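You operate a simulated robot arm through the tools that you are given. There is no shell and no other tool. Be economical: measure what you need, move in short steps, check, and stop when the job is done.

The job below is to be done with a simulated two-armed robot. You get a single attempt, and the scene is never put back.

TASK
Take the tea towel from the breakfast bar and lay it out flat on the worktop between corner and hob.

The check looks at the end state, three seconds after you hand in, the way a careful person would. Anything else that was tipped, shoved, dropped, spilled or broken makes it a failure. Flat cloth is picked up by pressing the open fingertips on it (5 to 10 N) and closing them slowly along it; thin cloth reads only 2 to 8 mm in the jaws.

THE ROBOT
Two 7-joint arms with two-finger parallel grippers on one trunk, on a base that drives. Base frame: it is fixed to the floor where the robot stands at the start and does not move with it; the origin is under the middle of the robot, x ahead of it, y to its left, z up; the surface under the hand at the start is at about z = 767. Units: mm, degrees, N and s.
The left shoulder is at the start at [20, 138, 1225], the right one opposite. With the tool pointing down near the work surface each hand reaches from about 100 to 460 mm from the robot's upright axis, wherever it stands, measured 20 degrees to its own side. Places, roughly: worktop between corner and hob [1000, 1700, 900]. Payload 1.57 kg a hand.
The TCP of each hand is the grasp point between the finger pads, 30 mm short of the fingertips. In the tool frame z runs along the fingers and y along their closing line. Largest opening 80 mm; finger width 17, thickness 12; the body of the gripper, 40 by 82 mm, starts 80 mm behind the TCP.
Orientation is told as [roll, pitch, yaw] about the base's x, y, z axes, in that order, counted from this pose: with the fingers straight down and closing along the base's y, the tool's x points along the base's -x, its y along +y and its z along -z.

THE INTERFACE
- The arms move only by the tool step_arm. It takes "left_motion", "right_motion" or both (then of equal length, played together; a hand with none holds still); each is a list of rows, each an object of numbers (a shift or turn left out is 0, a gripper value left out holds the last): "tx", "ty", "tz": the shift along the base's x, y, z in mm; "wx", "wy", "wz": the turn, a rotation vector about the base's x, y, z in degrees; "claw": the closure, from 0 (fully open) to 1 (shut). In form: [{"tx": .., "ty": .., "tz": .., "wx": .., "wy": .., "wz": .., "claw": ..}, ...]. A call has 1 to 20 rows; each row is the pose to reach, as a shift and turn from the pose commanded when the call began. Rows are played at 5 a second. More than 50 mm and 8.6 degrees between two rows, or a gripper value outside its range, and nothing of the call is played. A pose out of reach is approached as far as the arm can. The call stops where the force on the tool passes 40 N (or 10 N more than at its start, if that is more) or the arm is blocked; 0.2 s more then pass. Each finger travels about 45 mm/s and halts on what it meets, pressing with about 43 N; the grip force reading is that of the motor and also rises with nothing between the fingers. The clock runs only during rows and for 0.2 s after the last one: add rows that repeat a pose to give the fingers time. The reply holds the time, the measured pose of the TCP, the force on the tool along the base axes, the opening and the grip force, in the units named above and with some noise, with the torque about the TCP (base axes, N m) and any sound that the robot's microphone picked up.
- Cameras (640 x 400 px; columns grow to the right, rows downward): "scene" is now at [183.5, 13.8, 1100.8]; the picture's right is [0.17, -0.99, 0.00], its down [-0.64, -0.11, -0.77] and it looks along [0.75, 0.13, -0.64] (base axes); focal length 214 px, centre (320, 200). "left" rides on the left gripper at [72, 7, -122] in its tool frame; the picture's right is [-0.09, 1.00, 0.00], its down [-0.84, -0.08, -0.54] and it looks along [-0.54, -0.05, 0.84] (tool axes); focal length 238 px, centre (320, 200). "right" rides on the right gripper at [72, -7, -122] in its tool frame; the picture's right is [0.09, 1.00, 0.00], its down [-0.84, 0.08, -0.54] and it looks along [-0.54, 0.05, 0.84] (tool axes); focal length 238 px, centre (320, 200). There is no depth. A picture from a camera that has moved, and an enlarged one, comes with that camera's place and axes in the base frame and with its lens.
- grab_frame(camera): a new picture of that camera. It takes no simulated time.
- move_column(by): slides the trunk up (or, below 0, down) by that many mm; the arms and the scene camera ride with it, the base frame stays. It gives what a move gives, with no picture.
- steer(legs): drives the robot by 1 to 6 legs, each [ahead, left, turn to the left] in mm, mm and degrees, along the robot's own axes; the way and the turn of a leg run together, so that a leg with both is an arc; at most 1500 mm and 180 degrees a leg. The arms and the cameras ride along, it lands a little off, and it stops where it bumps. It gives what a move gives.
- head_to(pan, tilt): turns the head with the scene camera to pan (to the left, within 60 degrees either way) and tilt (down, from -29 to 69), counted from straight ahead of the robot. It gives what a move gives.
- enlarge(camera, box): a new picture of the part [left, top, right, bottom] of that camera's present view, enlarged. It takes no simulated time.
- finish_job(): hands the job in; it is judged then, once.

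Work in short steps. Places have to be worked out from the pictures, the camera data and where the tool is seen: move nearer, look again, correct. Check each grasp and each placing, and mend what went wrong. You have 120 turns and 92 pictures in all, those below and enlarged ones among them. Open the grippers and draw the arms clear of the work before you hand the job in, unless the task says otherwise; then end with one line.

The tools are called after "Emit:" as name(argument=value, ...) on one line, values as JSON. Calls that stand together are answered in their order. step_arm: Moves the arms, as the interface text tells. Its arguments: {"type":"object","properties":{"left_motion":{"type":"array"},"right_motion":{"type":"array"}},"required":[]} The other tools are called the same way: move_column (by) slides the trunk up or down; steer (legs) drives the base; head_to (pan, tilt) turns the head that bears the scene camera; grab_frame (camera) takes a picture; enlarge (camera, box) takes an enlarged picture of a part of a camera's view; finish_job () hands the job in.

At the start:

```text
time_s: 0.0
left_tcp_pos: [291.3, 192.7, 955.5]
left_ee_rot: [0.1, 0.0, 0.0]
left_wrist_force: [0.0, -0.2, 0.2]
left_wrist_torque: [0.0, 0.02, 0.0]
left_grip_width: 80.0
left_grasp_force: 0.0
right_tcp_pos: [391.8, -92.4, 1007.8]
right_ee_rot: [0.0, 0.0, 0.0]
right_wrist_force: [-0.8, -0.6, 0.7]
right_wrist_torque: [0.05, 0.01, -0.01]
right_grip_width: 80.3
right_grasp_force: 0.1
trunk travel left (down, up): [-600.0, 640.0]
robot x, y, heading: [0.1, -0.9, 0.0]
head pan, tilt: [9.5, 40.1]
```

scene: 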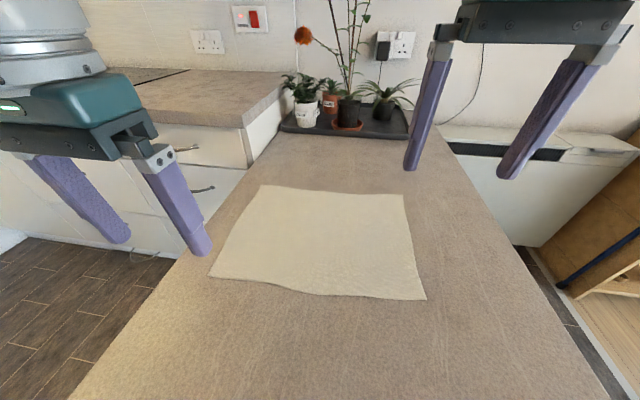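
right: 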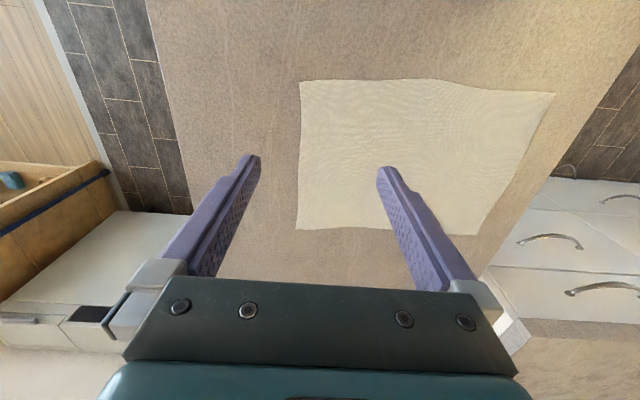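
left: 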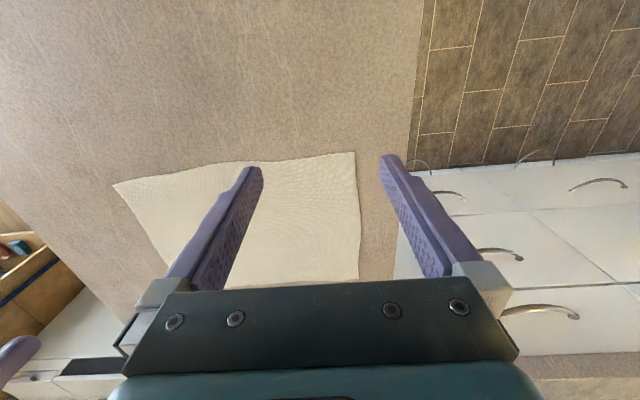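

The towel lies at roughly x 340–625, y −122–245 on the bar. First I look around to find the worktop, hob and free floor.

Emit:
head_to(pan=55, tilt=20)

Emit:
grab_frame(camera="scene")

Emit:
head_to(pan=0, tilt=65)

Emit:
grab_frame(camera="scene")

```text
time_s: 1.1
left_tcp_pos: [290.9, 192.3, 955.6]
left_ee_rot: [0.0, 0.0, -0.1]
left_wrist_force: [0.2, 0.1, -0.2]
left_wrist_torque: [0.0, -0.01, 0.0]
left_grip_width: 79.9
left_grasp_force: 0.0
right_tcp_pos: [392.0, -92.6, 1007.7]
right_ee_rot: [0.0, 0.0, -0.1]
right_wrist_force: [0.2, 0.3, -0.1]
right_wrist_torque: [-0.01, -0.01, -0.01]
right_grip_width: 80.0
right_grasp_force: 0.0
trunk travel left (down, up): [-600.0, 640.0]
robot x, y, heading: [-1.3, -1.3, -0.0]
head pan, tilt: [55.0, 20.0]
```

```text
88 pictures are left
camera scene: at [153.2, 75.9, 1132.3], right [0.82, -0.57, 0.0], down [-0.2, -0.28, -0.94], along [0.54, 0.77, -0.34], focal length 214 px, centre (320, 200)
```

scene: 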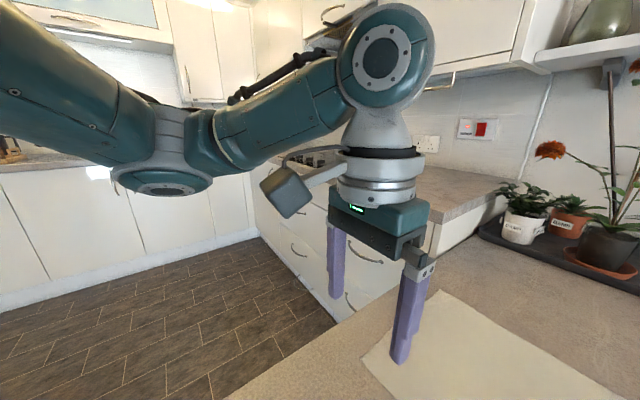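

```text
time_s: 2.4
left_tcp_pos: [291.6, 192.5, 955.0]
left_ee_rot: [0.0, 0.1, 0.0]
left_wrist_force: [0.5, 0.8, 1.3]
left_wrist_torque: [0.0, -0.01, 0.02]
left_grip_width: 80.2
left_grasp_force: 0.0
right_tcp_pos: [391.9, -91.4, 1008.3]
right_ee_rot: [-0.1, 0.0, 0.0]
right_wrist_force: [-0.8, -0.1, -0.2]
right_wrist_torque: [0.05, 0.01, 0.03]
right_grip_width: 80.0
right_grasp_force: 0.0
trunk travel left (down, up): [-600.0, 640.0]
robot x, y, heading: [0.6, -0.8, -0.1]
head pan, tilt: [0.0, 65.0]
```

```text
87 pictures are left
camera scene: at [160.5, -0.2, 1068.7], right [0.0, -1.0, 0.0], down [-0.91, 0.0, -0.42], along [0.42, 0.0, -0.91], focal length 214 px, centre (320, 200)
```

scene: 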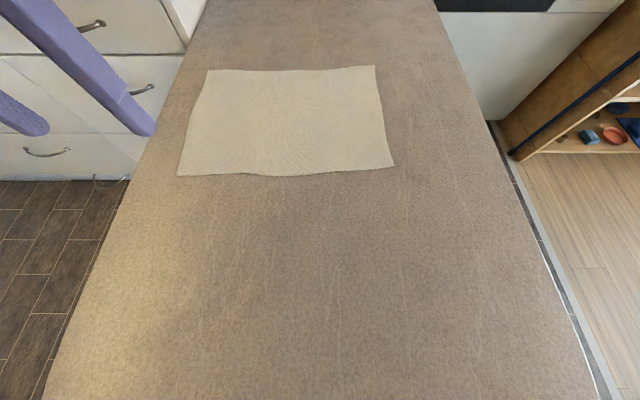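

The bar's edges are clear and the towel's near corners are about (343, 232) and (365, −124). I bring both half-open hands above the near edge, a little inside each corner.

Emit:
step_arm(left_motion=[{"tx": 20, "ty": 1, "tz": -25, "claw": 0.2}, {"tx": 40, "ty": 2, "tz": -55, "claw": 0.4}, {"tx": 60, "ty": 3, "tz": -85, "claw": 0.5}, {"tx": 74, "ty": 3, "tz": -120, "claw": 0.5}, {"tx": 74, "ty": 3, "tz": -120, "claw": 0.5}], right_motion=[{"tx": -2, "ty": 1, "tz": -45, "claw": 0.2}, {"tx": -4, "ty": 3, "tz": -90, "claw": 0.4}, {"tx": -7, "ty": 5, "tz": -135, "claw": 0.5}, {"tx": -9, "ty": 7, "tz": -173, "claw": 0.5}, {"tx": -9, "ty": 7, "tz": -173, "claw": 0.5}])

Emit:
grab_frame(camera="scene")

Emit:
grab_frame(camera="left")

Emit:
grab_frame(camera="right")

```text
time_s: 3.6
left_tcp_pos: [364.9, 195.7, 836.3]
left_ee_rot: [0.0, -0.1, -0.1]
left_wrist_force: [-0.6, 0.4, 0.6]
left_wrist_torque: [0.0, 0.01, 0.0]
left_grip_width: 40.0
left_grasp_force: 0.0
right_tcp_pos: [384.0, -85.9, 834.8]
right_ee_rot: [0.0, 0.0, 0.2]
right_wrist_force: [0.3, -1.0, -0.1]
right_wrist_torque: [-0.03, 0.02, 0.01]
right_grip_width: 39.9
right_grasp_force: 0.0
trunk travel left (down, up): [-600.0, 640.0]
robot x, y, heading: [-1.7, -1.4, 0.1]
head pan, tilt: [0.0, 65.0]
```

```text
86 pictures are left
camera scene: at [160.5, -0.3, 1068.7], right [0.0, -1.0, 0.0], down [-0.91, 0.0, -0.42], along [0.42, 0.0, -0.91], focal length 214 px, centre (320, 200)
```

scene: 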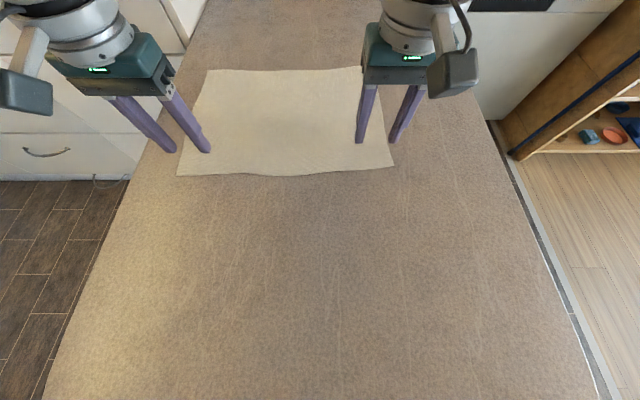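

```text
85 pictures are left
camera left: at [292.9, 202.1, 956.3], right [0.09, 1.0, 0.0], down [0.84, -0.08, 0.54], along [0.54, -0.05, -0.84], focal length 238 px, centre (320, 200)
```

left: 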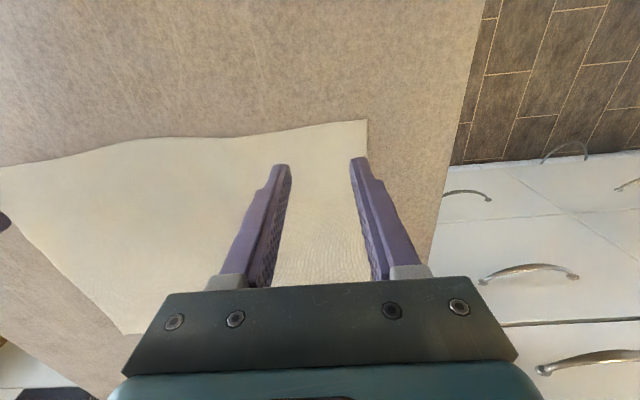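

```text
84 pictures are left
camera right: at [311.8, -90.9, 957.7], right [-0.09, 1.0, 0.0], down [0.84, 0.08, 0.54], along [0.54, 0.05, -0.84], focal length 238 px, centre (320, 200)
```

right: 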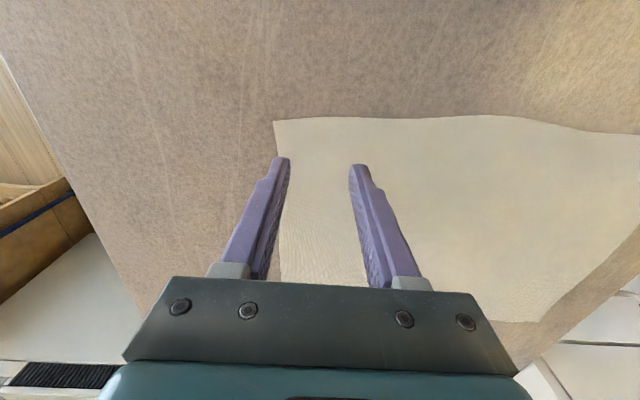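

Both hands are inside the cloth edges (right one only barely). I shift the right one 8 mm inward and descend to just above contact.

Emit:
step_arm(left_motion=[{"tz": -15}, {"ty": -2, "tz": -30}, {"ty": -2, "tz": -37}, {"ty": -2, "tz": -37}], right_motion=[{"ty": 4, "tz": -15}, {"ty": 8, "tz": -30}, {"ty": 8, "tz": -36}, {"ty": 8, "tz": -36}])

```text
time_s: 4.6
left_tcp_pos: [365.0, 193.0, 798.6]
left_ee_rot: [-0.1, 0.0, 0.0]
left_wrist_force: [0.4, -0.1, 2.0]
left_wrist_torque: [-0.05, -0.02, -0.01]
left_grip_width: 40.0
left_grasp_force: 0.0
right_tcp_pos: [383.3, -77.1, 798.0]
right_ee_rot: [-0.1, 0.1, -0.1]
right_wrist_force: [-0.6, 0.4, 0.4]
right_wrist_torque: [-0.01, 0.0, 0.03]
right_grip_width: 40.1
right_grasp_force: 0.0
trunk travel left (down, up): [-600.0, 640.0]
robot x, y, heading: [-0.5, 0.8, -0.0]
head pan, tilt: [0.0, 65.0]
```

Left shows the first 2 N of contact. I press down a further millimetre or two.

Emit:
step_arm(left_motion=[{"tz": -0.7}, {"tz": -1.4}, {"tz": -1.4}], right_motion=[{"tz": -0.7}, {"tz": -1.4}, {"tz": -1.4}])

```text
time_s: 5.4
left_tcp_pos: [366.2, 193.6, 798.5]
left_ee_rot: [0.1, -0.2, 0.0]
left_wrist_force: [-3.1, -0.8, 15.8]
left_wrist_torque: [-0.1, 0.18, 0.03]
left_grip_width: 39.9
left_grasp_force: 0.1
right_tcp_pos: [384.5, -76.4, 798.1]
right_ee_rot: [-0.1, -0.1, -0.1]
right_wrist_force: [-2.3, -0.1, 8.1]
right_wrist_torque: [-0.15, 0.08, -0.04]
right_grip_width: 39.9
right_grasp_force: 0.1
trunk travel left (down, up): [-600.0, 640.0]
robot x, y, heading: [3.2, 1.0, -0.2]
head pan, tilt: [0.0, 65.0]
```

Contact is stiff (about 10 N/mm). I ease the left up 0.8 mm to about 8 N, then close both slowly along the cloth.

Emit:
step_arm(left_motion=[{"tz": 0.8}, {"tz": 0.8, "claw": 0.54}, {"tz": 0.8, "claw": 0.58}, {"tz": 0.8, "claw": 0.62}, {"tz": 0.8, "claw": 0.66}, {"tz": 0.8, "claw": 0.7}, {"tz": 0.8, "claw": 0.74}, {"tz": 0.8, "claw": 0.78}, {"tz": 0.8, "claw": 0.82}, {"tz": 0.8, "claw": 0.86}, {"tz": 0.8, "claw": 0.9}, {"tz": 0.8, "claw": 0.94}, {"tz": 0.8, "claw": 0.97}, {"tz": 0.8, "claw": 1.0}, {"tz": 0.8, "claw": 1.0}, {"tz": 0.8, "claw": 1.0}], right_motion=[{"tz": 0}, {"claw": 0.54}, {"claw": 0.58}, {"claw": 0.62}, {"claw": 0.66}, {"claw": 0.7}, {"claw": 0.74}, {"claw": 0.78}, {"claw": 0.82}, {"claw": 0.86}, {"claw": 0.9}, {"claw": 0.94}, {"claw": 0.97}, {"claw": 1.0}, {"claw": 1.0}, {"claw": 1.0}])

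Emit:
grab_frame(camera="left")

Emit:
grab_frame(camera="right")

```text
time_s: 8.8
left_tcp_pos: [366.5, 193.3, 798.3]
left_ee_rot: [0.1, -0.1, 0.1]
left_wrist_force: [-0.1, -1.7, 1.8]
left_wrist_torque: [-0.1, 0.04, 0.03]
left_grip_width: 2.2
left_grasp_force: 23.7
right_tcp_pos: [383.7, -77.8, 798.6]
right_ee_rot: [0.0, -0.1, 0.0]
right_wrist_force: [0.3, 1.2, 15.5]
right_wrist_torque: [-0.12, 0.06, 0.01]
right_grip_width: 2.0
right_grasp_force: 24.0
trunk travel left (down, up): [-600.0, 640.0]
robot x, y, heading: [4.5, 1.7, -0.1]
head pan, tilt: [0.0, 65.0]
```

```text
83 pictures are left
camera left: at [293.8, 198.7, 919.6], right [0.09, 1.0, 0.0], down [0.84, -0.08, 0.54], along [0.54, -0.05, -0.84], focal length 238 px, centre (320, 200)
```

left: 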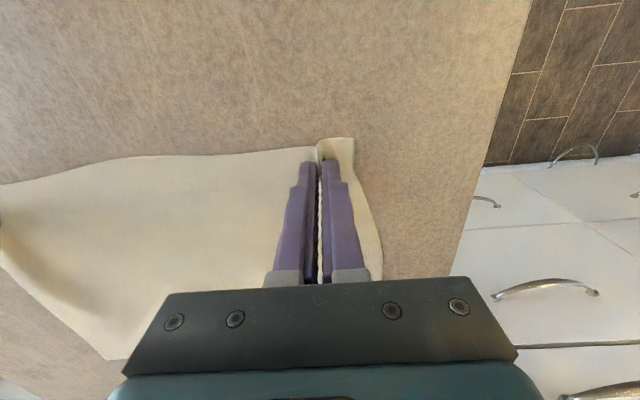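

```text
82 pictures are left
camera right: at [312.5, -83.4, 921.1], right [-0.09, 1.0, 0.0], down [0.84, 0.08, 0.54], along [0.54, 0.05, -0.84], focal length 238 px, centre (320, 200)
```

right: 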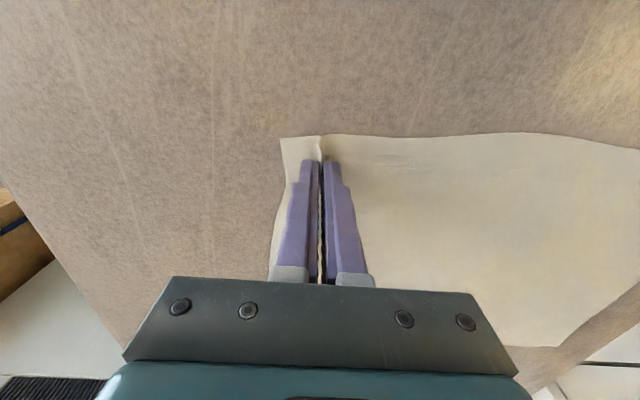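

Both hands read ~2 mm with a fold visible between the pads. I lift slowly 120 mm and check.

Emit:
step_arm(left_motion=[{"tz": 5}, {"tz": 15}, {"tz": 30}, {"tz": 50}, {"tz": 75}, {"tz": 100}, {"tz": 120}], right_motion=[{"tz": 5}, {"tz": 15}, {"tz": 30}, {"tz": 50}, {"tz": 75}, {"tz": 100}, {"tz": 120}])

Emit:
grab_frame(camera="scene")

```text
time_s: 10.4
left_tcp_pos: [364.8, 193.5, 919.3]
left_ee_rot: [0.0, 0.0, 0.1]
left_wrist_force: [-0.1, -2.5, -0.6]
left_wrist_torque: [-0.09, -0.05, 0.0]
left_grip_width: 2.2
left_grasp_force: 23.6
right_tcp_pos: [383.0, -77.5, 919.0]
right_ee_rot: [0.0, -0.1, 0.0]
right_wrist_force: [-0.3, 2.8, 0.3]
right_wrist_torque: [0.09, 0.04, -0.01]
right_grip_width: 2.3
right_grasp_force: 23.9
trunk travel left (down, up): [-600.0, 640.0]
robot x, y, heading: [1.6, -1.8, 0.0]
head pan, tilt: [0.0, 65.0]
```

```text
81 pictures are left
camera scene: at [160.5, -0.3, 1068.6], right [0.0, -1.0, 0.0], down [-0.91, 0.0, -0.42], along [0.42, 0.0, -0.91], focal length 214 px, centre (320, 200)
```

scene: 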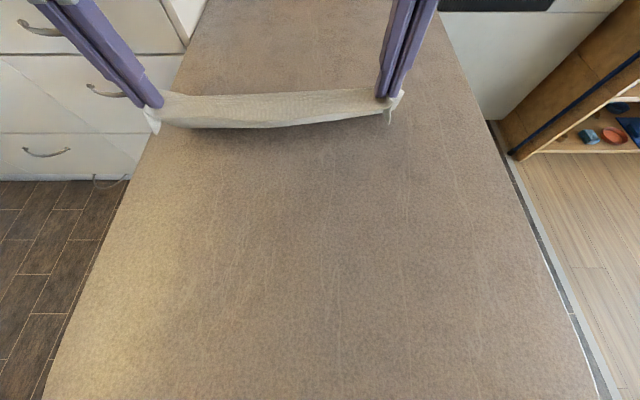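

Both corners are held and the edge is taut. I raise the trunk so the hanging cloth clears everything, and look ahead.

Emit:
move_column(by=360)

Emit:
head_to(pan=50, tilt=30)

Emit:
grab_frame(camera="scene")

```text
time_s: 13.9
left_tcp_pos: [365.3, 194.0, 1277.6]
left_ee_rot: [0.1, 0.0, 0.0]
left_wrist_force: [0.5, -2.5, 0.1]
left_wrist_torque: [-0.06, -0.05, -0.03]
left_grip_width: 1.9
left_grasp_force: 23.4
right_tcp_pos: [382.7, -76.5, 1277.3]
right_ee_rot: [0.0, 0.0, 0.0]
right_wrist_force: [0.2, 3.7, 0.1]
right_wrist_torque: [0.06, -0.01, -0.01]
right_grip_width: 2.1
right_grasp_force: 23.9
trunk travel left (down, up): [-960.0, 280.0]
robot x, y, heading: [-2.1, 0.4, 0.1]
head pan, tilt: [0.0, 65.0]
```

```text
time_s: 15.1
left_tcp_pos: [364.7, 194.0, 1277.3]
left_ee_rot: [0.0, -0.1, 0.0]
left_wrist_force: [0.4, -2.2, -0.3]
left_wrist_torque: [-0.1, -0.01, -0.02]
left_grip_width: 2.1
left_grasp_force: 24.1
right_tcp_pos: [383.5, -77.7, 1277.6]
right_ee_rot: [0.0, 0.0, 0.0]
right_wrist_force: [0.1, 2.6, -0.2]
right_wrist_torque: [0.07, 0.03, 0.0]
right_grip_width: 2.4
right_grasp_force: 23.8
trunk travel left (down, up): [-960.0, 280.0]
robot x, y, heading: [-2.2, 2.2, -0.1]
head pan, tilt: [50.0, 30.0]
```

```text
80 pictures are left
camera scene: at [157.9, 68.9, 1476.2], right [0.77, -0.64, 0.0], down [-0.32, -0.38, -0.87], along [0.56, 0.66, -0.5], focal length 214 px, centre (320, 200)
```

scene: 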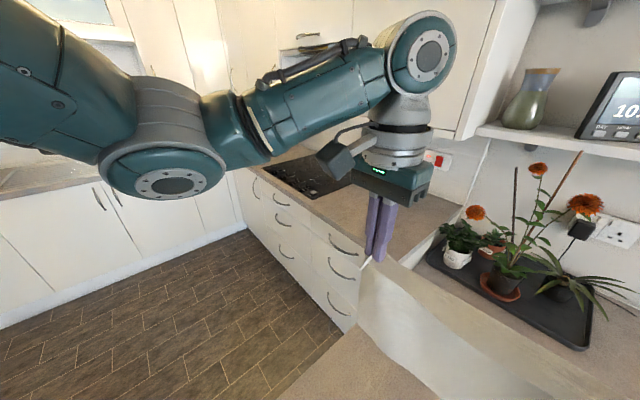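

The hob sits around y≈1150 and the free stretch towards the corner lies beyond. I back off slightly, then sidestep left in the aisle and look.

Emit:
steer(legs=[[-120, 0, 0], [0, 900, 0]])

Emit:
head_to(pan=35, tilt=20)

Emit:
grab_frame(camera="scene")

```text
time_s: 20.6
left_tcp_pos: [240.5, 1095.9, 1277.9]
left_ee_rot: [-0.1, 0.0, 0.2]
left_wrist_force: [0.3, -1.7, -1.1]
left_wrist_torque: [-0.06, 0.04, -0.01]
left_grip_width: 2.2
left_grasp_force: 23.8
right_tcp_pos: [259.8, 824.6, 1278.8]
right_ee_rot: [0.1, 0.0, 0.2]
right_wrist_force: [0.8, 1.9, 0.4]
right_wrist_torque: [0.03, 0.0, -0.01]
right_grip_width: 2.0
right_grasp_force: 23.5
trunk travel left (down, up): [-960.0, 280.0]
robot x, y, heading: [-121.6, 901.7, 0.2]
head pan, tilt: [50.0, 30.0]
```

```text
time_s: 21.4
left_tcp_pos: [241.4, 1097.1, 1277.0]
left_ee_rot: [0.0, 0.0, 0.1]
left_wrist_force: [-0.3, -2.0, -0.4]
left_wrist_torque: [-0.02, -0.03, -0.01]
left_grip_width: 2.3
left_grasp_force: 24.3
right_tcp_pos: [259.4, 825.2, 1277.2]
right_ee_rot: [-0.1, 0.0, 0.2]
right_wrist_force: [-0.3, 2.0, -1.0]
right_wrist_torque: [0.06, -0.01, 0.01]
right_grip_width: 1.9
right_grasp_force: 23.9
trunk travel left (down, up): [-960.0, 280.0]
robot x, y, heading: [-123.2, 903.2, 0.3]
head pan, tilt: [35.0, 20.0]
```

```text
79 pictures are left
camera scene: at [52.4, 955.3, 1492.3], right [0.58, -0.82, 0.0], down [-0.28, -0.2, -0.94], along [0.77, 0.54, -0.34], focal length 214 px, centre (320, 200)
```

scene: 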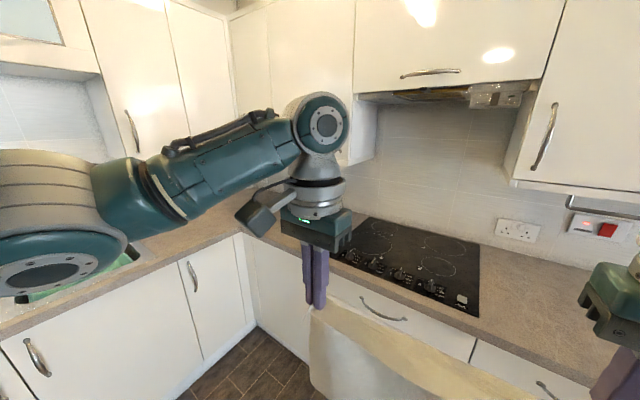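

The hob spans about y 840–1420, x 770–1270; the worktop's front edge is near x≈680 and the corner near y≈1950; wall cupboards hang above from x≈1000. I sidestep to be centred on y≈1690.

Emit:
steer(legs=[[0, 733, 0]])

Emit:
head_to(pan=0, tilt=15)

Emit:
grab_frame(camera="scene")

```text
time_s: 25.4
left_tcp_pos: [237.5, 1829.3, 1278.3]
left_ee_rot: [0.0, 0.0, 0.1]
left_wrist_force: [-0.5, -2.7, 0.0]
left_wrist_torque: [-0.06, 0.01, -0.01]
left_grip_width: 2.2
left_grasp_force: 23.6
right_tcp_pos: [256.4, 1559.1, 1277.8]
right_ee_rot: [0.0, 0.0, 0.2]
right_wrist_force: [0.3, 1.4, -0.1]
right_wrist_torque: [0.06, -0.02, -0.01]
right_grip_width: 1.9
right_grasp_force: 23.8
trunk travel left (down, up): [-960.0, 280.0]
robot x, y, heading: [-122.7, 1635.0, 0.1]
head pan, tilt: [35.0, 20.0]
```

```text
time_s: 26.4
left_tcp_pos: [239.0, 1829.5, 1277.5]
left_ee_rot: [0.0, 0.0, 0.2]
left_wrist_force: [-0.3, -2.2, -0.8]
left_wrist_torque: [-0.04, 0.01, -0.03]
left_grip_width: 2.2
left_grasp_force: 23.2
right_tcp_pos: [256.5, 1558.8, 1277.8]
right_ee_rot: [0.1, -0.1, 0.3]
right_wrist_force: [-0.8, 1.7, -0.1]
right_wrist_torque: [0.05, 0.03, 0.01]
right_grip_width: 2.1
right_grasp_force: 24.1
trunk travel left (down, up): [-960.0, 280.0]
robot x, y, heading: [-125.6, 1632.5, 0.0]
head pan, tilt: [0.0, 15.0]
```

```text
78 pictures are left
camera scene: at [67.2, 1635.6, 1500.5], right [0.0, -1.0, 0.0], down [-0.26, 0.0, -0.97], along [0.97, 0.0, -0.26], focal length 214 px, centre (320, 200)
```

scene: 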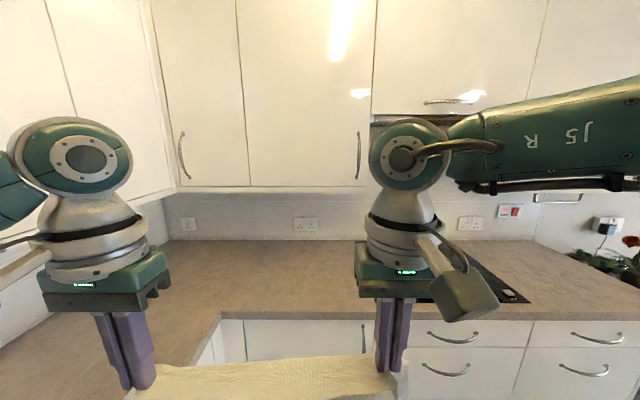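

The worktop ahead is clear (front edge x≈709, back wall x≈1310, cupboard bottoms z≈1305). I drive forward in cautious legs.

Emit:
steer(legs=[[420, 0, 0]])

Emit:
head_to(pan=0, tilt=45)

Emit:
grab_frame(camera="scene")

```text
time_s: 29.0
left_tcp_pos: [659.2, 1830.9, 1278.3]
left_ee_rot: [0.0, 0.0, 0.3]
left_wrist_force: [0.5, -1.6, -0.8]
left_wrist_torque: [-0.06, 0.03, 0.0]
left_grip_width: 2.5
left_grasp_force: 23.8
right_tcp_pos: [676.8, 1560.7, 1277.6]
right_ee_rot: [0.0, 0.0, 0.2]
right_wrist_force: [-1.1, 2.1, 0.1]
right_wrist_torque: [0.08, 0.0, -0.03]
right_grip_width: 2.1
right_grasp_force: 23.5
trunk travel left (down, up): [-960.0, 280.0]
robot x, y, heading: [294.2, 1637.4, 0.2]
head pan, tilt: [0.0, 15.0]
```

```text
time_s: 30.0
left_tcp_pos: [659.8, 1830.4, 1277.5]
left_ee_rot: [0.0, 0.0, 0.1]
left_wrist_force: [0.0, -2.4, -0.5]
left_wrist_torque: [-0.05, 0.01, -0.03]
left_grip_width: 2.5
left_grasp_force: 23.8
right_tcp_pos: [676.3, 1559.7, 1277.3]
right_ee_rot: [0.0, 0.0, 0.2]
right_wrist_force: [-0.2, 1.2, 0.5]
right_wrist_torque: [0.05, -0.01, 0.03]
right_grip_width: 2.2
right_grasp_force: 23.9
trunk travel left (down, up): [-960.0, 280.0]
robot x, y, heading: [294.8, 1639.9, -0.0]
head pan, tilt: [0.0, 45.0]
```

```text
77 pictures are left
camera scene: at [475.3, 1636.6, 1453.8], right [0.0, -1.0, 0.0], down [-0.71, 0.0, -0.71], along [0.71, 0.0, -0.71], focal length 214 px, centre (320, 200)
```

scene: 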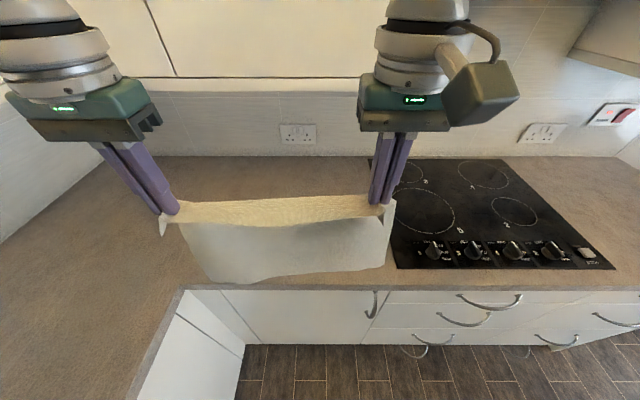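

Hob's left edge is at y≈1420 and the inner corner at (701, 1996), so the free stretch centre is y≈1708, x up to 1300. I edge further forward.

Emit:
steer(legs=[[100, 12, 0]])

Emit:
steer(legs=[[60, 0, 0]])

```text
time_s: 31.1
left_tcp_pos: [758.2, 1843.9, 1277.8]
left_ee_rot: [-0.1, 0.0, 0.1]
left_wrist_force: [0.1, -1.9, -0.3]
left_wrist_torque: [-0.04, 0.0, -0.01]
left_grip_width: 2.2
left_grasp_force: 23.8
right_tcp_pos: [776.9, 1571.8, 1278.1]
right_ee_rot: [-0.1, 0.0, 0.1]
right_wrist_force: [-0.6, 2.1, -0.3]
right_wrist_torque: [0.07, 0.01, -0.01]
right_grip_width: 2.0
right_grasp_force: 23.3
trunk travel left (down, up): [-960.0, 280.0]
robot x, y, heading: [394.2, 1647.2, 0.4]
head pan, tilt: [0.0, 45.0]
```

```text
time_s: 32.1
left_tcp_pos: [817.5, 1842.6, 1277.2]
left_ee_rot: [0.0, 0.1, 0.2]
left_wrist_force: [-0.1, -2.3, 0.4]
left_wrist_torque: [-0.05, -0.04, 0.02]
left_grip_width: 2.2
left_grasp_force: 23.4
right_tcp_pos: [835.6, 1572.5, 1277.4]
right_ee_rot: [-0.1, 0.0, 0.2]
right_wrist_force: [0.1, 1.7, 0.8]
right_wrist_torque: [0.05, -0.01, 0.0]
right_grip_width: 2.2
right_grasp_force: 23.9
trunk travel left (down, up): [-960.0, 280.0]
robot x, y, heading: [455.7, 1644.1, -0.2]
head pan, tilt: [0.0, 45.0]
```

No bump. The cloth must be laid free edge first (far side), pulling back towards me, so I'll tilt the fingers forward to keep the wrists clear of the cupboards. First a little nearer, then the tilt.

Emit:
steer(legs=[[40, 3, 0]])

Emit:
step_arm(left_motion=[{"wy": -7.5}, {"wy": -15}, {"wy": -22.5}, {"wy": -30}, {"wy": -35}, {"wy": -40}], right_motion=[{"wy": -7.5}, {"wy": -15}, {"wy": -22.5}, {"wy": -30}, {"wy": -35}, {"wy": -40}])

Emit:
grab_frame(camera="scene")

```text
time_s: 33.0
left_tcp_pos: [857.2, 1845.1, 1277.6]
left_ee_rot: [0.1, 0.1, 0.1]
left_wrist_force: [0.1, -2.0, -0.7]
left_wrist_torque: [-0.02, -0.03, 0.04]
left_grip_width: 2.1
left_grasp_force: 23.7
right_tcp_pos: [876.8, 1574.0, 1278.1]
right_ee_rot: [0.1, 0.0, 0.2]
right_wrist_force: [0.2, 1.6, -0.2]
right_wrist_torque: [0.09, 0.02, 0.02]
right_grip_width: 1.8
right_grasp_force: 23.4
trunk travel left (down, up): [-960.0, 280.0]
robot x, y, heading: [494.9, 1648.5, 0.1]
head pan, tilt: [0.0, 45.0]
```

```text
time_s: 34.4
left_tcp_pos: [857.2, 1844.4, 1279.6]
left_ee_rot: [-0.1, -40.1, 0.1]
left_wrist_force: [0.5, -1.6, 0.1]
left_wrist_torque: [-0.02, 0.0, -0.05]
left_grip_width: 2.2
left_grasp_force: 23.6
right_tcp_pos: [876.4, 1576.2, 1277.3]
right_ee_rot: [0.0, -40.1, 0.0]
right_wrist_force: [-0.5, 2.8, -0.4]
right_wrist_torque: [0.05, 0.04, 0.03]
right_grip_width: 1.9
right_grasp_force: 23.3
trunk travel left (down, up): [-960.0, 280.0]
robot x, y, heading: [496.2, 1652.5, 0.2]
head pan, tilt: [0.0, 45.0]
```

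```text
76 pictures are left
camera scene: at [674.4, 1651.7, 1453.7], right [0.0, -1.0, 0.0], down [-0.71, 0.0, -0.71], along [0.71, 0.0, -0.71], focal length 214 px, centre (320, 200)
```

scene: 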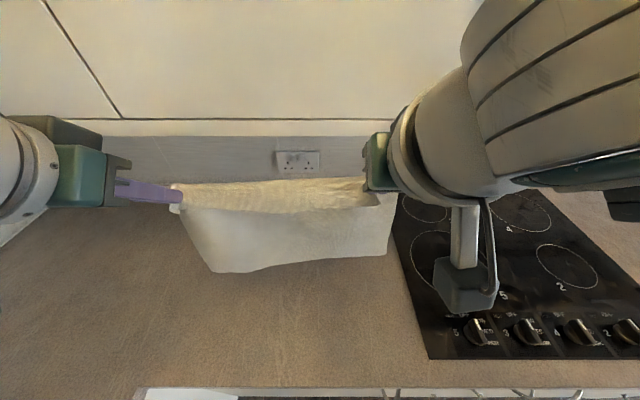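

Cupboard front is x≈1000, bottom z≈1305; wrists are now behind it. I lower the trunk 75 mm, then move the hands forward to x≈985 with equal x.

Emit:
move_column(by=-75)

Emit:
step_arm(left_motion=[{"tx": 25}, {"tx": 55}, {"tx": 85}, {"tx": 110}, {"tx": 125}, {"tx": 128}], right_motion=[{"tx": 20}, {"tx": 45}, {"tx": 70}, {"tx": 93}, {"tx": 107}, {"tx": 109}])

Emit:
grab_frame(camera="scene")

```text
time_s: 35.5
left_tcp_pos: [857.9, 1844.6, 1202.9]
left_ee_rot: [-0.2, -39.9, 0.1]
left_wrist_force: [0.2, -1.1, -0.4]
left_wrist_torque: [-0.02, 0.01, -0.03]
left_grip_width: 2.1
left_grasp_force: 23.6
right_tcp_pos: [875.1, 1575.3, 1202.2]
right_ee_rot: [0.0, -39.9, 0.2]
right_wrist_force: [-0.2, 1.6, -0.4]
right_wrist_torque: [0.02, 0.01, 0.02]
right_grip_width: 2.2
right_grasp_force: 23.8
trunk travel left (down, up): [-885.0, 355.0]
robot x, y, heading: [494.5, 1656.3, 0.1]
head pan, tilt: [0.0, 45.0]
```

```text
time_s: 36.9
left_tcp_pos: [985.0, 1843.9, 1202.9]
left_ee_rot: [-0.1, -39.9, 0.1]
left_wrist_force: [1.4, -0.9, -0.5]
left_wrist_torque: [-0.03, 0.05, -0.06]
left_grip_width: 2.0
left_grasp_force: 23.7
right_tcp_pos: [985.5, 1576.7, 1202.7]
right_ee_rot: [0.0, -40.1, 0.2]
right_wrist_force: [0.5, 0.0, -0.2]
right_wrist_torque: [-0.01, 0.03, 0.04]
right_grip_width: 2.1
right_grasp_force: 23.5
trunk travel left (down, up): [-885.0, 355.0]
robot x, y, heading: [494.6, 1654.1, 0.2]
head pan, tilt: [0.0, 45.0]
```

```text
75 pictures are left
camera scene: at [674.4, 1651.7, 1378.7], right [0.0, -1.0, 0.0], down [-0.71, 0.0, -0.71], along [0.71, 0.0, -0.71], focal length 214 px, centre (320, 200)
```

scene: 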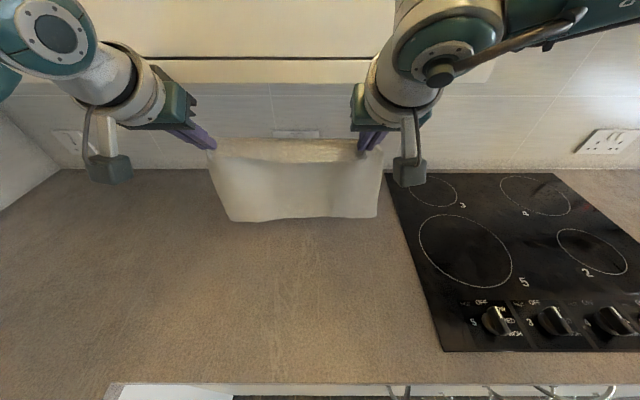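

The cloth hangs well, clear of hob and cupboards. I lower straight down about 70 mm with arms to bring the free edge to the worktop, then check.

Emit:
step_arm(left_motion=[{"tz": -15}, {"tz": -30}, {"tz": -45}, {"tz": -55}, {"tz": -60}, {"tz": -60}], right_motion=[{"tz": -15}, {"tz": -30}, {"tz": -45}, {"tz": -55}, {"tz": -60}, {"tz": -60}])

Emit:
grab_frame(camera="scene")

```text
time_s: 38.3
left_tcp_pos: [986.5, 1845.1, 1143.0]
left_ee_rot: [-0.1, -39.9, 0.1]
left_wrist_force: [0.0, -1.7, -0.1]
left_wrist_torque: [0.0, 0.01, -0.05]
left_grip_width: 2.2
left_grasp_force: 22.9
right_tcp_pos: [985.0, 1576.1, 1142.9]
right_ee_rot: [-0.2, -39.9, 0.2]
right_wrist_force: [-0.1, 2.1, 0.1]
right_wrist_torque: [0.02, 0.02, 0.01]
right_grip_width: 2.0
right_grasp_force: 23.8
trunk travel left (down, up): [-885.0, 355.0]
robot x, y, heading: [493.4, 1654.2, -0.2]
head pan, tilt: [0.0, 45.0]
```

```text
74 pictures are left
camera scene: at [674.4, 1651.7, 1378.7], right [0.0, -1.0, 0.0], down [-0.71, 0.0, -0.71], along [0.71, 0.0, -0.71], focal length 214 px, centre (320, 200)
```

scene: 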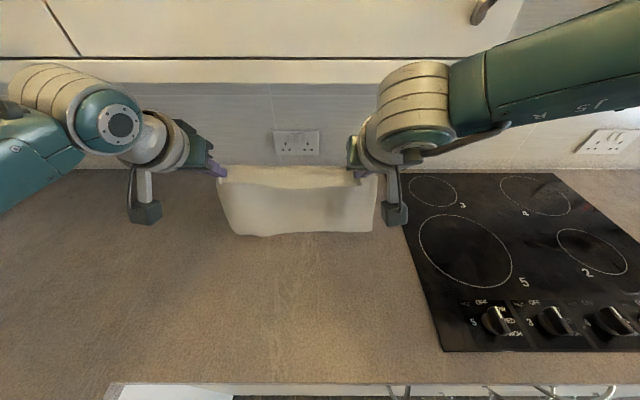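

The free edge is at about z≈910, x≈1015. Now I lay it: lower while pulling back toward me, gradually returning the fingers to vertical.

Emit:
step_arm(left_motion=[{"tx": 0, "tz": -10}, {"tx": -20, "tz": -20}, {"tx": -45, "tz": -30, "wy": 2}, {"tx": -70, "tz": -40, "wy": 4}, {"tx": -95, "tz": -50, "wy": 7}, {"tx": -118, "tz": -60, "wy": 10}, {"tx": -138, "tz": -70, "wy": 13}, {"tx": -156, "tz": -80, "wy": 15}, {"tx": -156, "tz": -80, "wy": 15}], right_motion=[{"tx": 0, "tz": -10}, {"tx": -20, "tz": -20}, {"tx": -45, "tz": -30, "wy": 2}, {"tx": -70, "tz": -40, "wy": 4}, {"tx": -95, "tz": -50, "wy": 7}, {"tx": -118, "tz": -60, "wy": 10}, {"tx": -138, "tz": -70, "wy": 13}, {"tx": -156, "tz": -80, "wy": 15}, {"tx": -156, "tz": -80, "wy": 15}])

Emit:
grab_frame(camera="scene")

```text
time_s: 40.3
left_tcp_pos: [830.0, 1844.9, 1063.1]
left_ee_rot: [-0.1, -24.9, 0.1]
left_wrist_force: [-0.4, -1.8, 0.0]
left_wrist_torque: [-0.02, -0.02, -0.04]
left_grip_width: 2.2
left_grasp_force: 23.5
right_tcp_pos: [827.3, 1575.2, 1062.1]
right_ee_rot: [0.0, -24.9, 0.0]
right_wrist_force: [-0.5, 0.7, 0.6]
right_wrist_torque: [0.03, 0.01, -0.02]
right_grip_width: 2.2
right_grasp_force: 23.3
trunk travel left (down, up): [-885.0, 355.0]
robot x, y, heading: [494.5, 1654.0, 0.3]
head pan, tilt: [0.0, 45.0]
```

```text
73 pictures are left
camera scene: at [674.4, 1651.7, 1378.7], right [0.0, -1.0, 0.0], down [-0.71, 0.0, -0.71], along [0.71, 0.0, -0.71], focal length 214 px, centre (320, 200)
```

scene: 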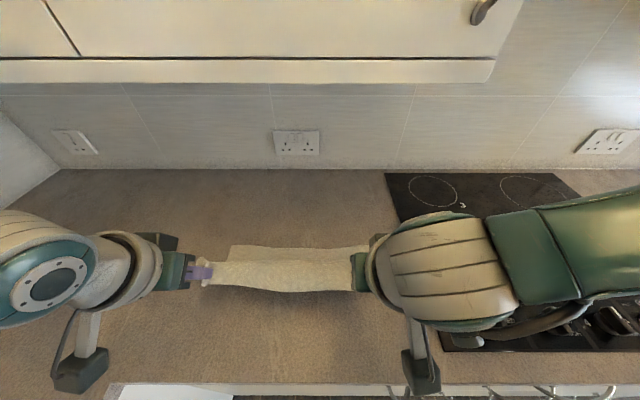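

I check the cloth's lay from the wrist cameras before going on.

Emit:
grab_frame(camera="left")

Emit:
grab_frame(camera="right")

```text
72 pictures are left
camera left: at [711.8, 1850.9, 1141.8], right [0.08, 1.0, 0.04], down [0.53, -0.08, 0.84], along [0.84, -0.05, -0.54], focal length 238 px, centre (320, 200)
```

left: 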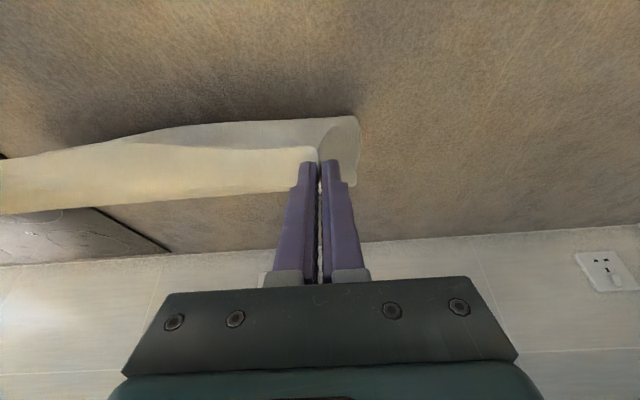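

```text
71 pictures are left
camera right: at [712.2, 1569.5, 1143.4], right [-0.09, 1.0, -0.04], down [0.53, 0.08, 0.84], along [0.84, 0.05, -0.54], focal length 238 px, centre (320, 200)
```

right: 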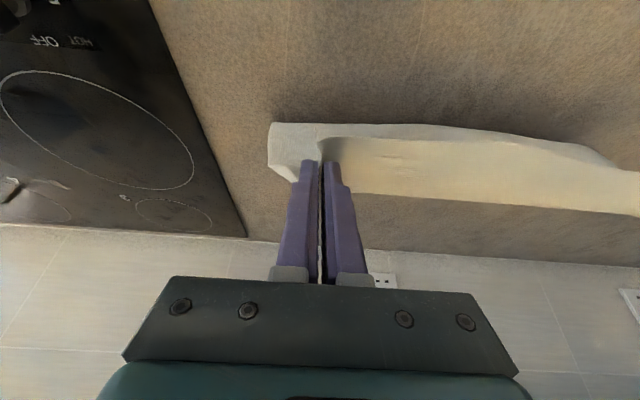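

The free edge got dragged back to x≈980, which would leave the towel too near the front edge. I lift again, go a bit further forward, and will redo the lay on a 45° path.

Emit:
step_arm(left_motion=[{"tz": 30}, {"tz": 60}, {"tz": 90, "wy": -3}, {"tz": 110, "wy": -6}, {"tx": 30, "tz": 112, "wy": -9}, {"tx": 65, "tz": 112, "wy": -12}, {"tx": 100, "tz": 112, "wy": -15}, {"tx": 140, "tz": 112, "wy": -15}, {"tx": 170, "tz": 112, "wy": -15}, {"tx": 188, "tz": 112, "wy": -15}, {"tx": 188, "tz": 112, "wy": -15}, {"tx": 188, "tz": 112, "wy": -15}, {"tx": 188, "tz": 112, "wy": -15}], right_motion=[{"tz": 30}, {"tz": 60}, {"tz": 90, "wy": -3}, {"tz": 110, "wy": -6}, {"tx": 30, "tz": 112, "wy": -9}, {"tx": 65, "tz": 112, "wy": -12}, {"tx": 100, "tz": 112, "wy": -15}, {"tx": 140, "tz": 112, "wy": -15}, {"tx": 170, "tz": 112, "wy": -15}, {"tx": 188, "tz": 112, "wy": -15}, {"tx": 188, "tz": 112, "wy": -15}, {"tx": 188, "tz": 112, "wy": -15}, {"tx": 188, "tz": 112, "wy": -15}])

Emit:
grab_frame(camera="scene")

Emit:
grab_frame(camera="left")

```text
time_s: 43.1
left_tcp_pos: [1016.9, 1846.1, 1174.4]
left_ee_rot: [-0.1, -39.8, 0.1]
left_wrist_force: [-0.2, -1.8, -1.2]
left_wrist_torque: [0.01, -0.12, -0.04]
left_grip_width: 2.5
left_grasp_force: 23.7
right_tcp_pos: [1015.3, 1576.0, 1175.1]
right_ee_rot: [-0.1, -39.9, 0.3]
right_wrist_force: [-0.6, 0.9, -0.1]
right_wrist_torque: [-0.01, -0.03, 0.02]
right_grip_width: 2.2
right_grasp_force: 23.5
trunk travel left (down, up): [-885.0, 355.0]
robot x, y, heading: [495.2, 1649.0, 0.3]
head pan, tilt: [0.0, 45.0]
```

```text
70 pictures are left
camera scene: at [674.3, 1651.7, 1378.6], right [0.0, -1.0, 0.0], down [-0.71, 0.0, -0.71], along [0.71, 0.0, -0.71], focal length 214 px, centre (320, 200)
```

scene: 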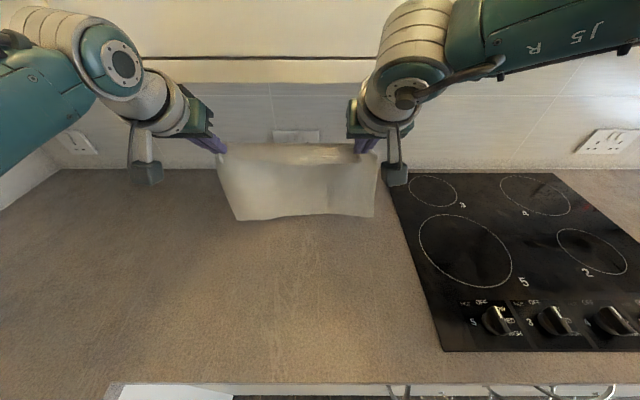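

```text
69 pictures are left
camera left: at [883.8, 1851.3, 1220.5], right [0.07, 1.0, 0.06], down [0.29, -0.08, 0.95], along [0.95, -0.05, -0.3], focal length 238 px, centre (320, 200)
```

left: 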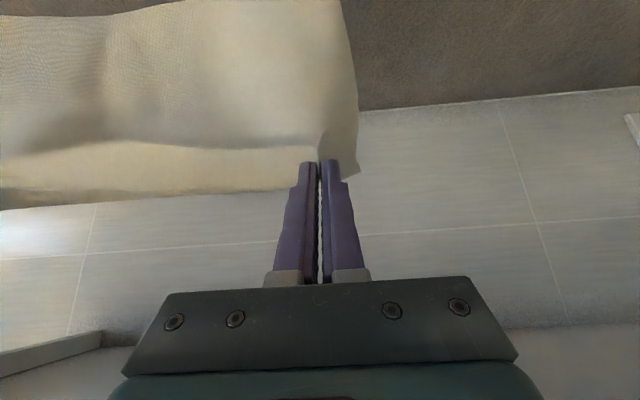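

Free edge now hangs at x≈1050, z≈937. I lower to contact and lay along the 45° path, first half.

Emit:
step_arm(left_motion=[{"tz": -15}, {"tz": -30}, {"tz": -40}, {"tx": -12, "tz": -52, "wy": 2.5}, {"tx": -24, "tz": -64, "wy": 5}, {"tx": -36, "tz": -76, "wy": 7.5}, {"tx": -48, "tz": -88, "wy": 10}, {"tx": -60, "tz": -99, "wy": 12.5}, {"tx": -72, "tz": -109, "wy": 15}, {"tx": -82, "tz": -118, "wy": 17.5}, {"tx": -91, "tz": -127, "wy": 20}, {"tx": -91, "tz": -127, "wy": 20}], right_motion=[{"tz": -15}, {"tz": -30}, {"tz": -40}, {"tx": -12, "tz": -52, "wy": 2.5}, {"tx": -24, "tz": -64, "wy": 5}, {"tx": -36, "tz": -76, "wy": 7.5}, {"tx": -48, "tz": -88, "wy": 10}, {"tx": -60, "tz": -99, "wy": 12.5}, {"tx": -72, "tz": -109, "wy": 15}, {"tx": -82, "tz": -118, "wy": 17.5}, {"tx": -91, "tz": -127, "wy": 20}, {"tx": -91, "tz": -127, "wy": 20}])

Emit:
grab_frame(camera="scene")

Emit:
grab_frame(camera="left")

```text
time_s: 45.7
left_tcp_pos: [926.5, 1845.5, 1047.5]
left_ee_rot: [-0.1, -19.9, 0.2]
left_wrist_force: [-0.3, -0.7, -0.2]
left_wrist_torque: [-0.05, 0.01, -0.03]
left_grip_width: 2.4
left_grasp_force: 24.2
right_tcp_pos: [925.6, 1575.8, 1048.3]
right_ee_rot: [-0.1, -19.8, 0.0]
right_wrist_force: [0.7, 0.9, 0.5]
right_wrist_torque: [0.03, -0.01, 0.0]
right_grip_width: 1.9
right_grasp_force: 23.8
trunk travel left (down, up): [-885.0, 355.0]
robot x, y, heading: [491.0, 1655.2, 0.1]
head pan, tilt: [0.0, 45.0]
```

```text
68 pictures are left
camera scene: at [674.4, 1651.7, 1378.7], right [0.0, -1.0, 0.0], down [-0.71, 0.0, -0.71], along [0.71, 0.0, -0.71], focal length 214 px, centre (320, 200)
```

scene: 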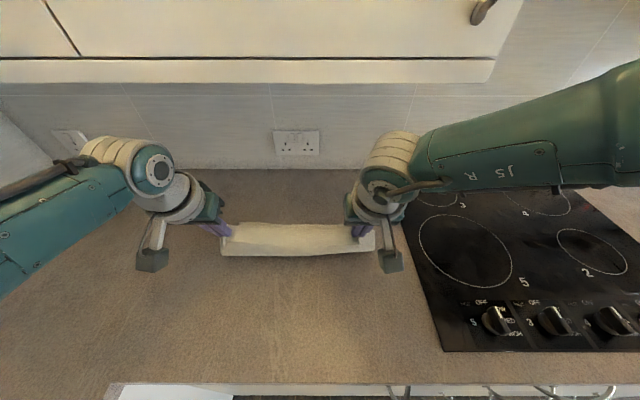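

```text
67 pictures are left
camera left: at [816.0, 1851.6, 1136.8], right [0.09, 1.0, 0.03], down [0.6, -0.08, 0.79], along [0.79, -0.05, -0.61], focal length 238 px, centre (320, 200)
```

left: 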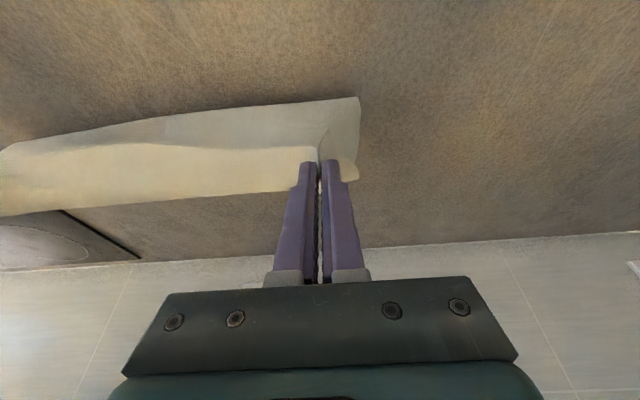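

I enlarge the left view around the fingertip to see whether the free edge lies forward or curled under.

Emit:
enlarge(camera="left", box=[200, 70, 440, 220])

Emit:
enlarge(camera="right", box=[200, 70, 440, 220])

```text
2.67 times, centred on (320, 145) of left
camera zoom: at [816.0, 1851.6, 1136.8], right [0.09, 1.0, 0.03], down [0.6, -0.08, 0.79], along [0.79, -0.05, -0.61], focal length 636 px, centre (320, 347)
```

zoom: 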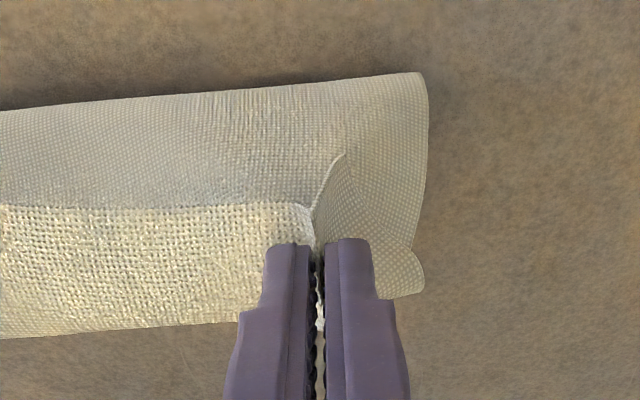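

```text
2.67 times, centred on (320, 145) of right
camera zoom: at [816.2, 1569.6, 1138.6], right [-0.09, 1.0, -0.03], down [0.6, 0.08, 0.79], along [0.79, 0.05, -0.61], focal length 636 px, centre (320, 347)
```

zoom: 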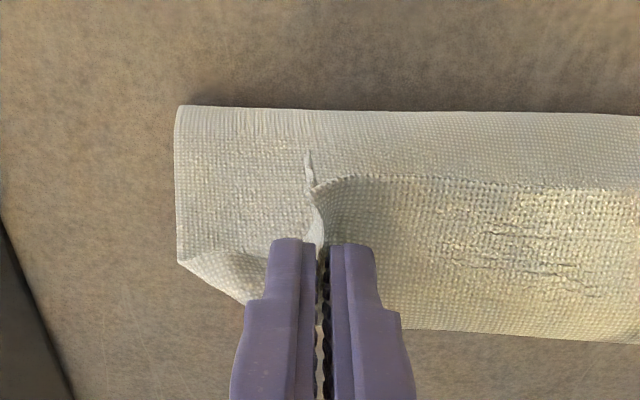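

Ambiguous, but continuing a bit will reveal the laid part beyond the held strip. I go on another 60 mm along the path.

Emit:
step_arm(left_motion=[{"tx": -15, "tz": -12, "wy": 3}, {"tx": -30, "tz": -24, "wy": 6}, {"tx": -45, "tz": -36, "wy": 9}, {"tx": -60, "tz": -48, "wy": 12}, {"tx": -60, "tz": -48, "wy": 12}], right_motion=[{"tx": -15, "tz": -12, "wy": 3}, {"tx": -30, "tz": -24, "wy": 6}, {"tx": -45, "tz": -36, "wy": 9}, {"tx": -60, "tz": -48, "wy": 12}, {"tx": -60, "tz": -48, "wy": 12}])

Emit:
enlarge(camera="scene", box=[160, 150, 480, 350])

```text
time_s: 46.9
left_tcp_pos: [867.2, 1845.2, 999.3]
left_ee_rot: [-0.1, -7.8, 0.1]
left_wrist_force: [-0.4, -2.5, -0.1]
left_wrist_torque: [-0.07, -0.01, -0.03]
left_grip_width: 2.3
left_grasp_force: 24.5
right_tcp_pos: [865.0, 1576.7, 999.8]
right_ee_rot: [0.0, -7.9, 0.1]
right_wrist_force: [-0.3, 1.5, 0.3]
right_wrist_torque: [0.06, 0.01, 0.0]
right_grip_width: 1.8
right_grasp_force: 23.6
trunk travel left (down, up): [-885.0, 355.0]
robot x, y, heading: [494.2, 1648.5, 0.3]
head pan, tilt: [0.0, 45.0]
```

```text
2.00 times, centred on (320, 250) of scene
camera zoom: at [674.4, 1651.7, 1378.7], right [0.0, -1.0, 0.0], down [-0.71, 0.0, -0.71], along [0.71, 0.0, -0.71], focal length 429 px, centre (320, 100)
```

zoom: 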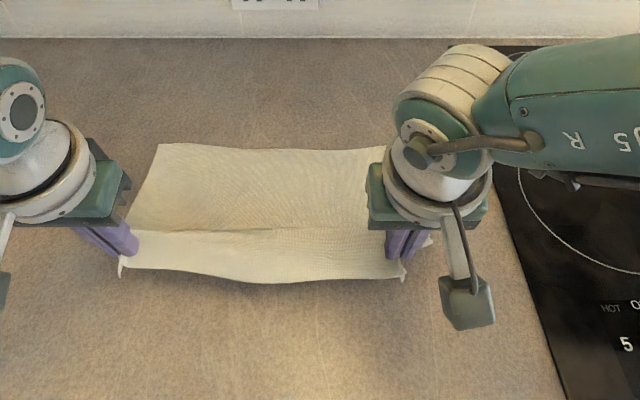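

The free edge lies flat at x≈1062. I continue down and back to just above the worktop, fingers returning to vertical.

Emit:
step_arm(left_motion=[{"tx": -15, "tz": -15, "wy": 2}, {"tx": -28, "tz": -30, "wy": 4}, {"tx": -40, "tz": -45, "wy": 6}, {"tx": -50, "tz": -58, "wy": 8}, {"tx": -54, "tz": -60, "wy": 8}, {"tx": -54, "tz": -60, "wy": 8}], right_motion=[{"tx": -15, "tz": -15, "wy": 2}, {"tx": -28, "tz": -30, "wy": 4}, {"tx": -40, "tz": -45, "wy": 6}, {"tx": -50, "tz": -58, "wy": 8}, {"tx": -54, "tz": -60, "wy": 8}, {"tx": -54, "tz": -60, "wy": 8}])

Emit:
grab_frame(camera="scene")

Emit:
grab_frame(camera="left")

```text
time_s: 48.3
left_tcp_pos: [808.0, 1845.1, 945.8]
left_ee_rot: [-0.1, 0.1, 0.0]
left_wrist_force: [-0.8, -8.2, 0.3]
left_wrist_torque: [-0.23, -0.01, 0.0]
left_grip_width: 2.1
left_grasp_force: 23.7
left hand out of reach, approached as far as the arm can: row 4, 5, 6
right_tcp_pos: [795.9, 1569.8, 955.1]
right_ee_rot: [0.1, 0.0, 0.0]
right_wrist_force: [0.4, 7.0, -0.7]
right_wrist_torque: [0.22, -0.03, -0.01]
right_grip_width: 2.2
right_grasp_force: 23.9
right hand out of reach, approached as far as the arm can: row 2, 3, 4, 5, 6
trunk travel left (down, up): [-885.0, 355.0]
robot x, y, heading: [492.9, 1649.4, 0.2]
head pan, tilt: [0.0, 45.0]
```

```text
63 pictures are left
camera scene: at [674.4, 1651.7, 1378.7], right [0.0, -1.0, 0.0], down [-0.71, 0.0, -0.71], along [0.71, 0.0, -0.71], focal length 214 px, centre (320, 200)
```

scene: 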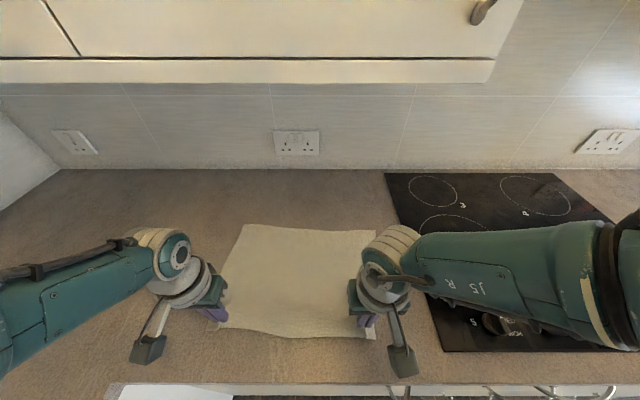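

```text
62 pictures are left
camera left: at [735.1, 1850.7, 1066.7], right [0.09, 1.0, 0.0], down [0.84, -0.08, 0.54], along [0.54, -0.05, -0.84], focal length 238 px, centre (320, 200)
```

left: 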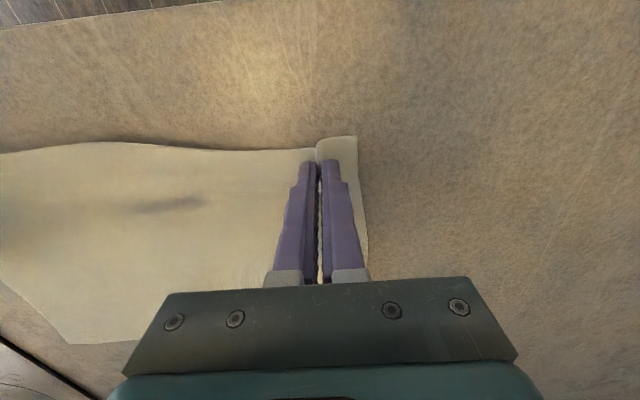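

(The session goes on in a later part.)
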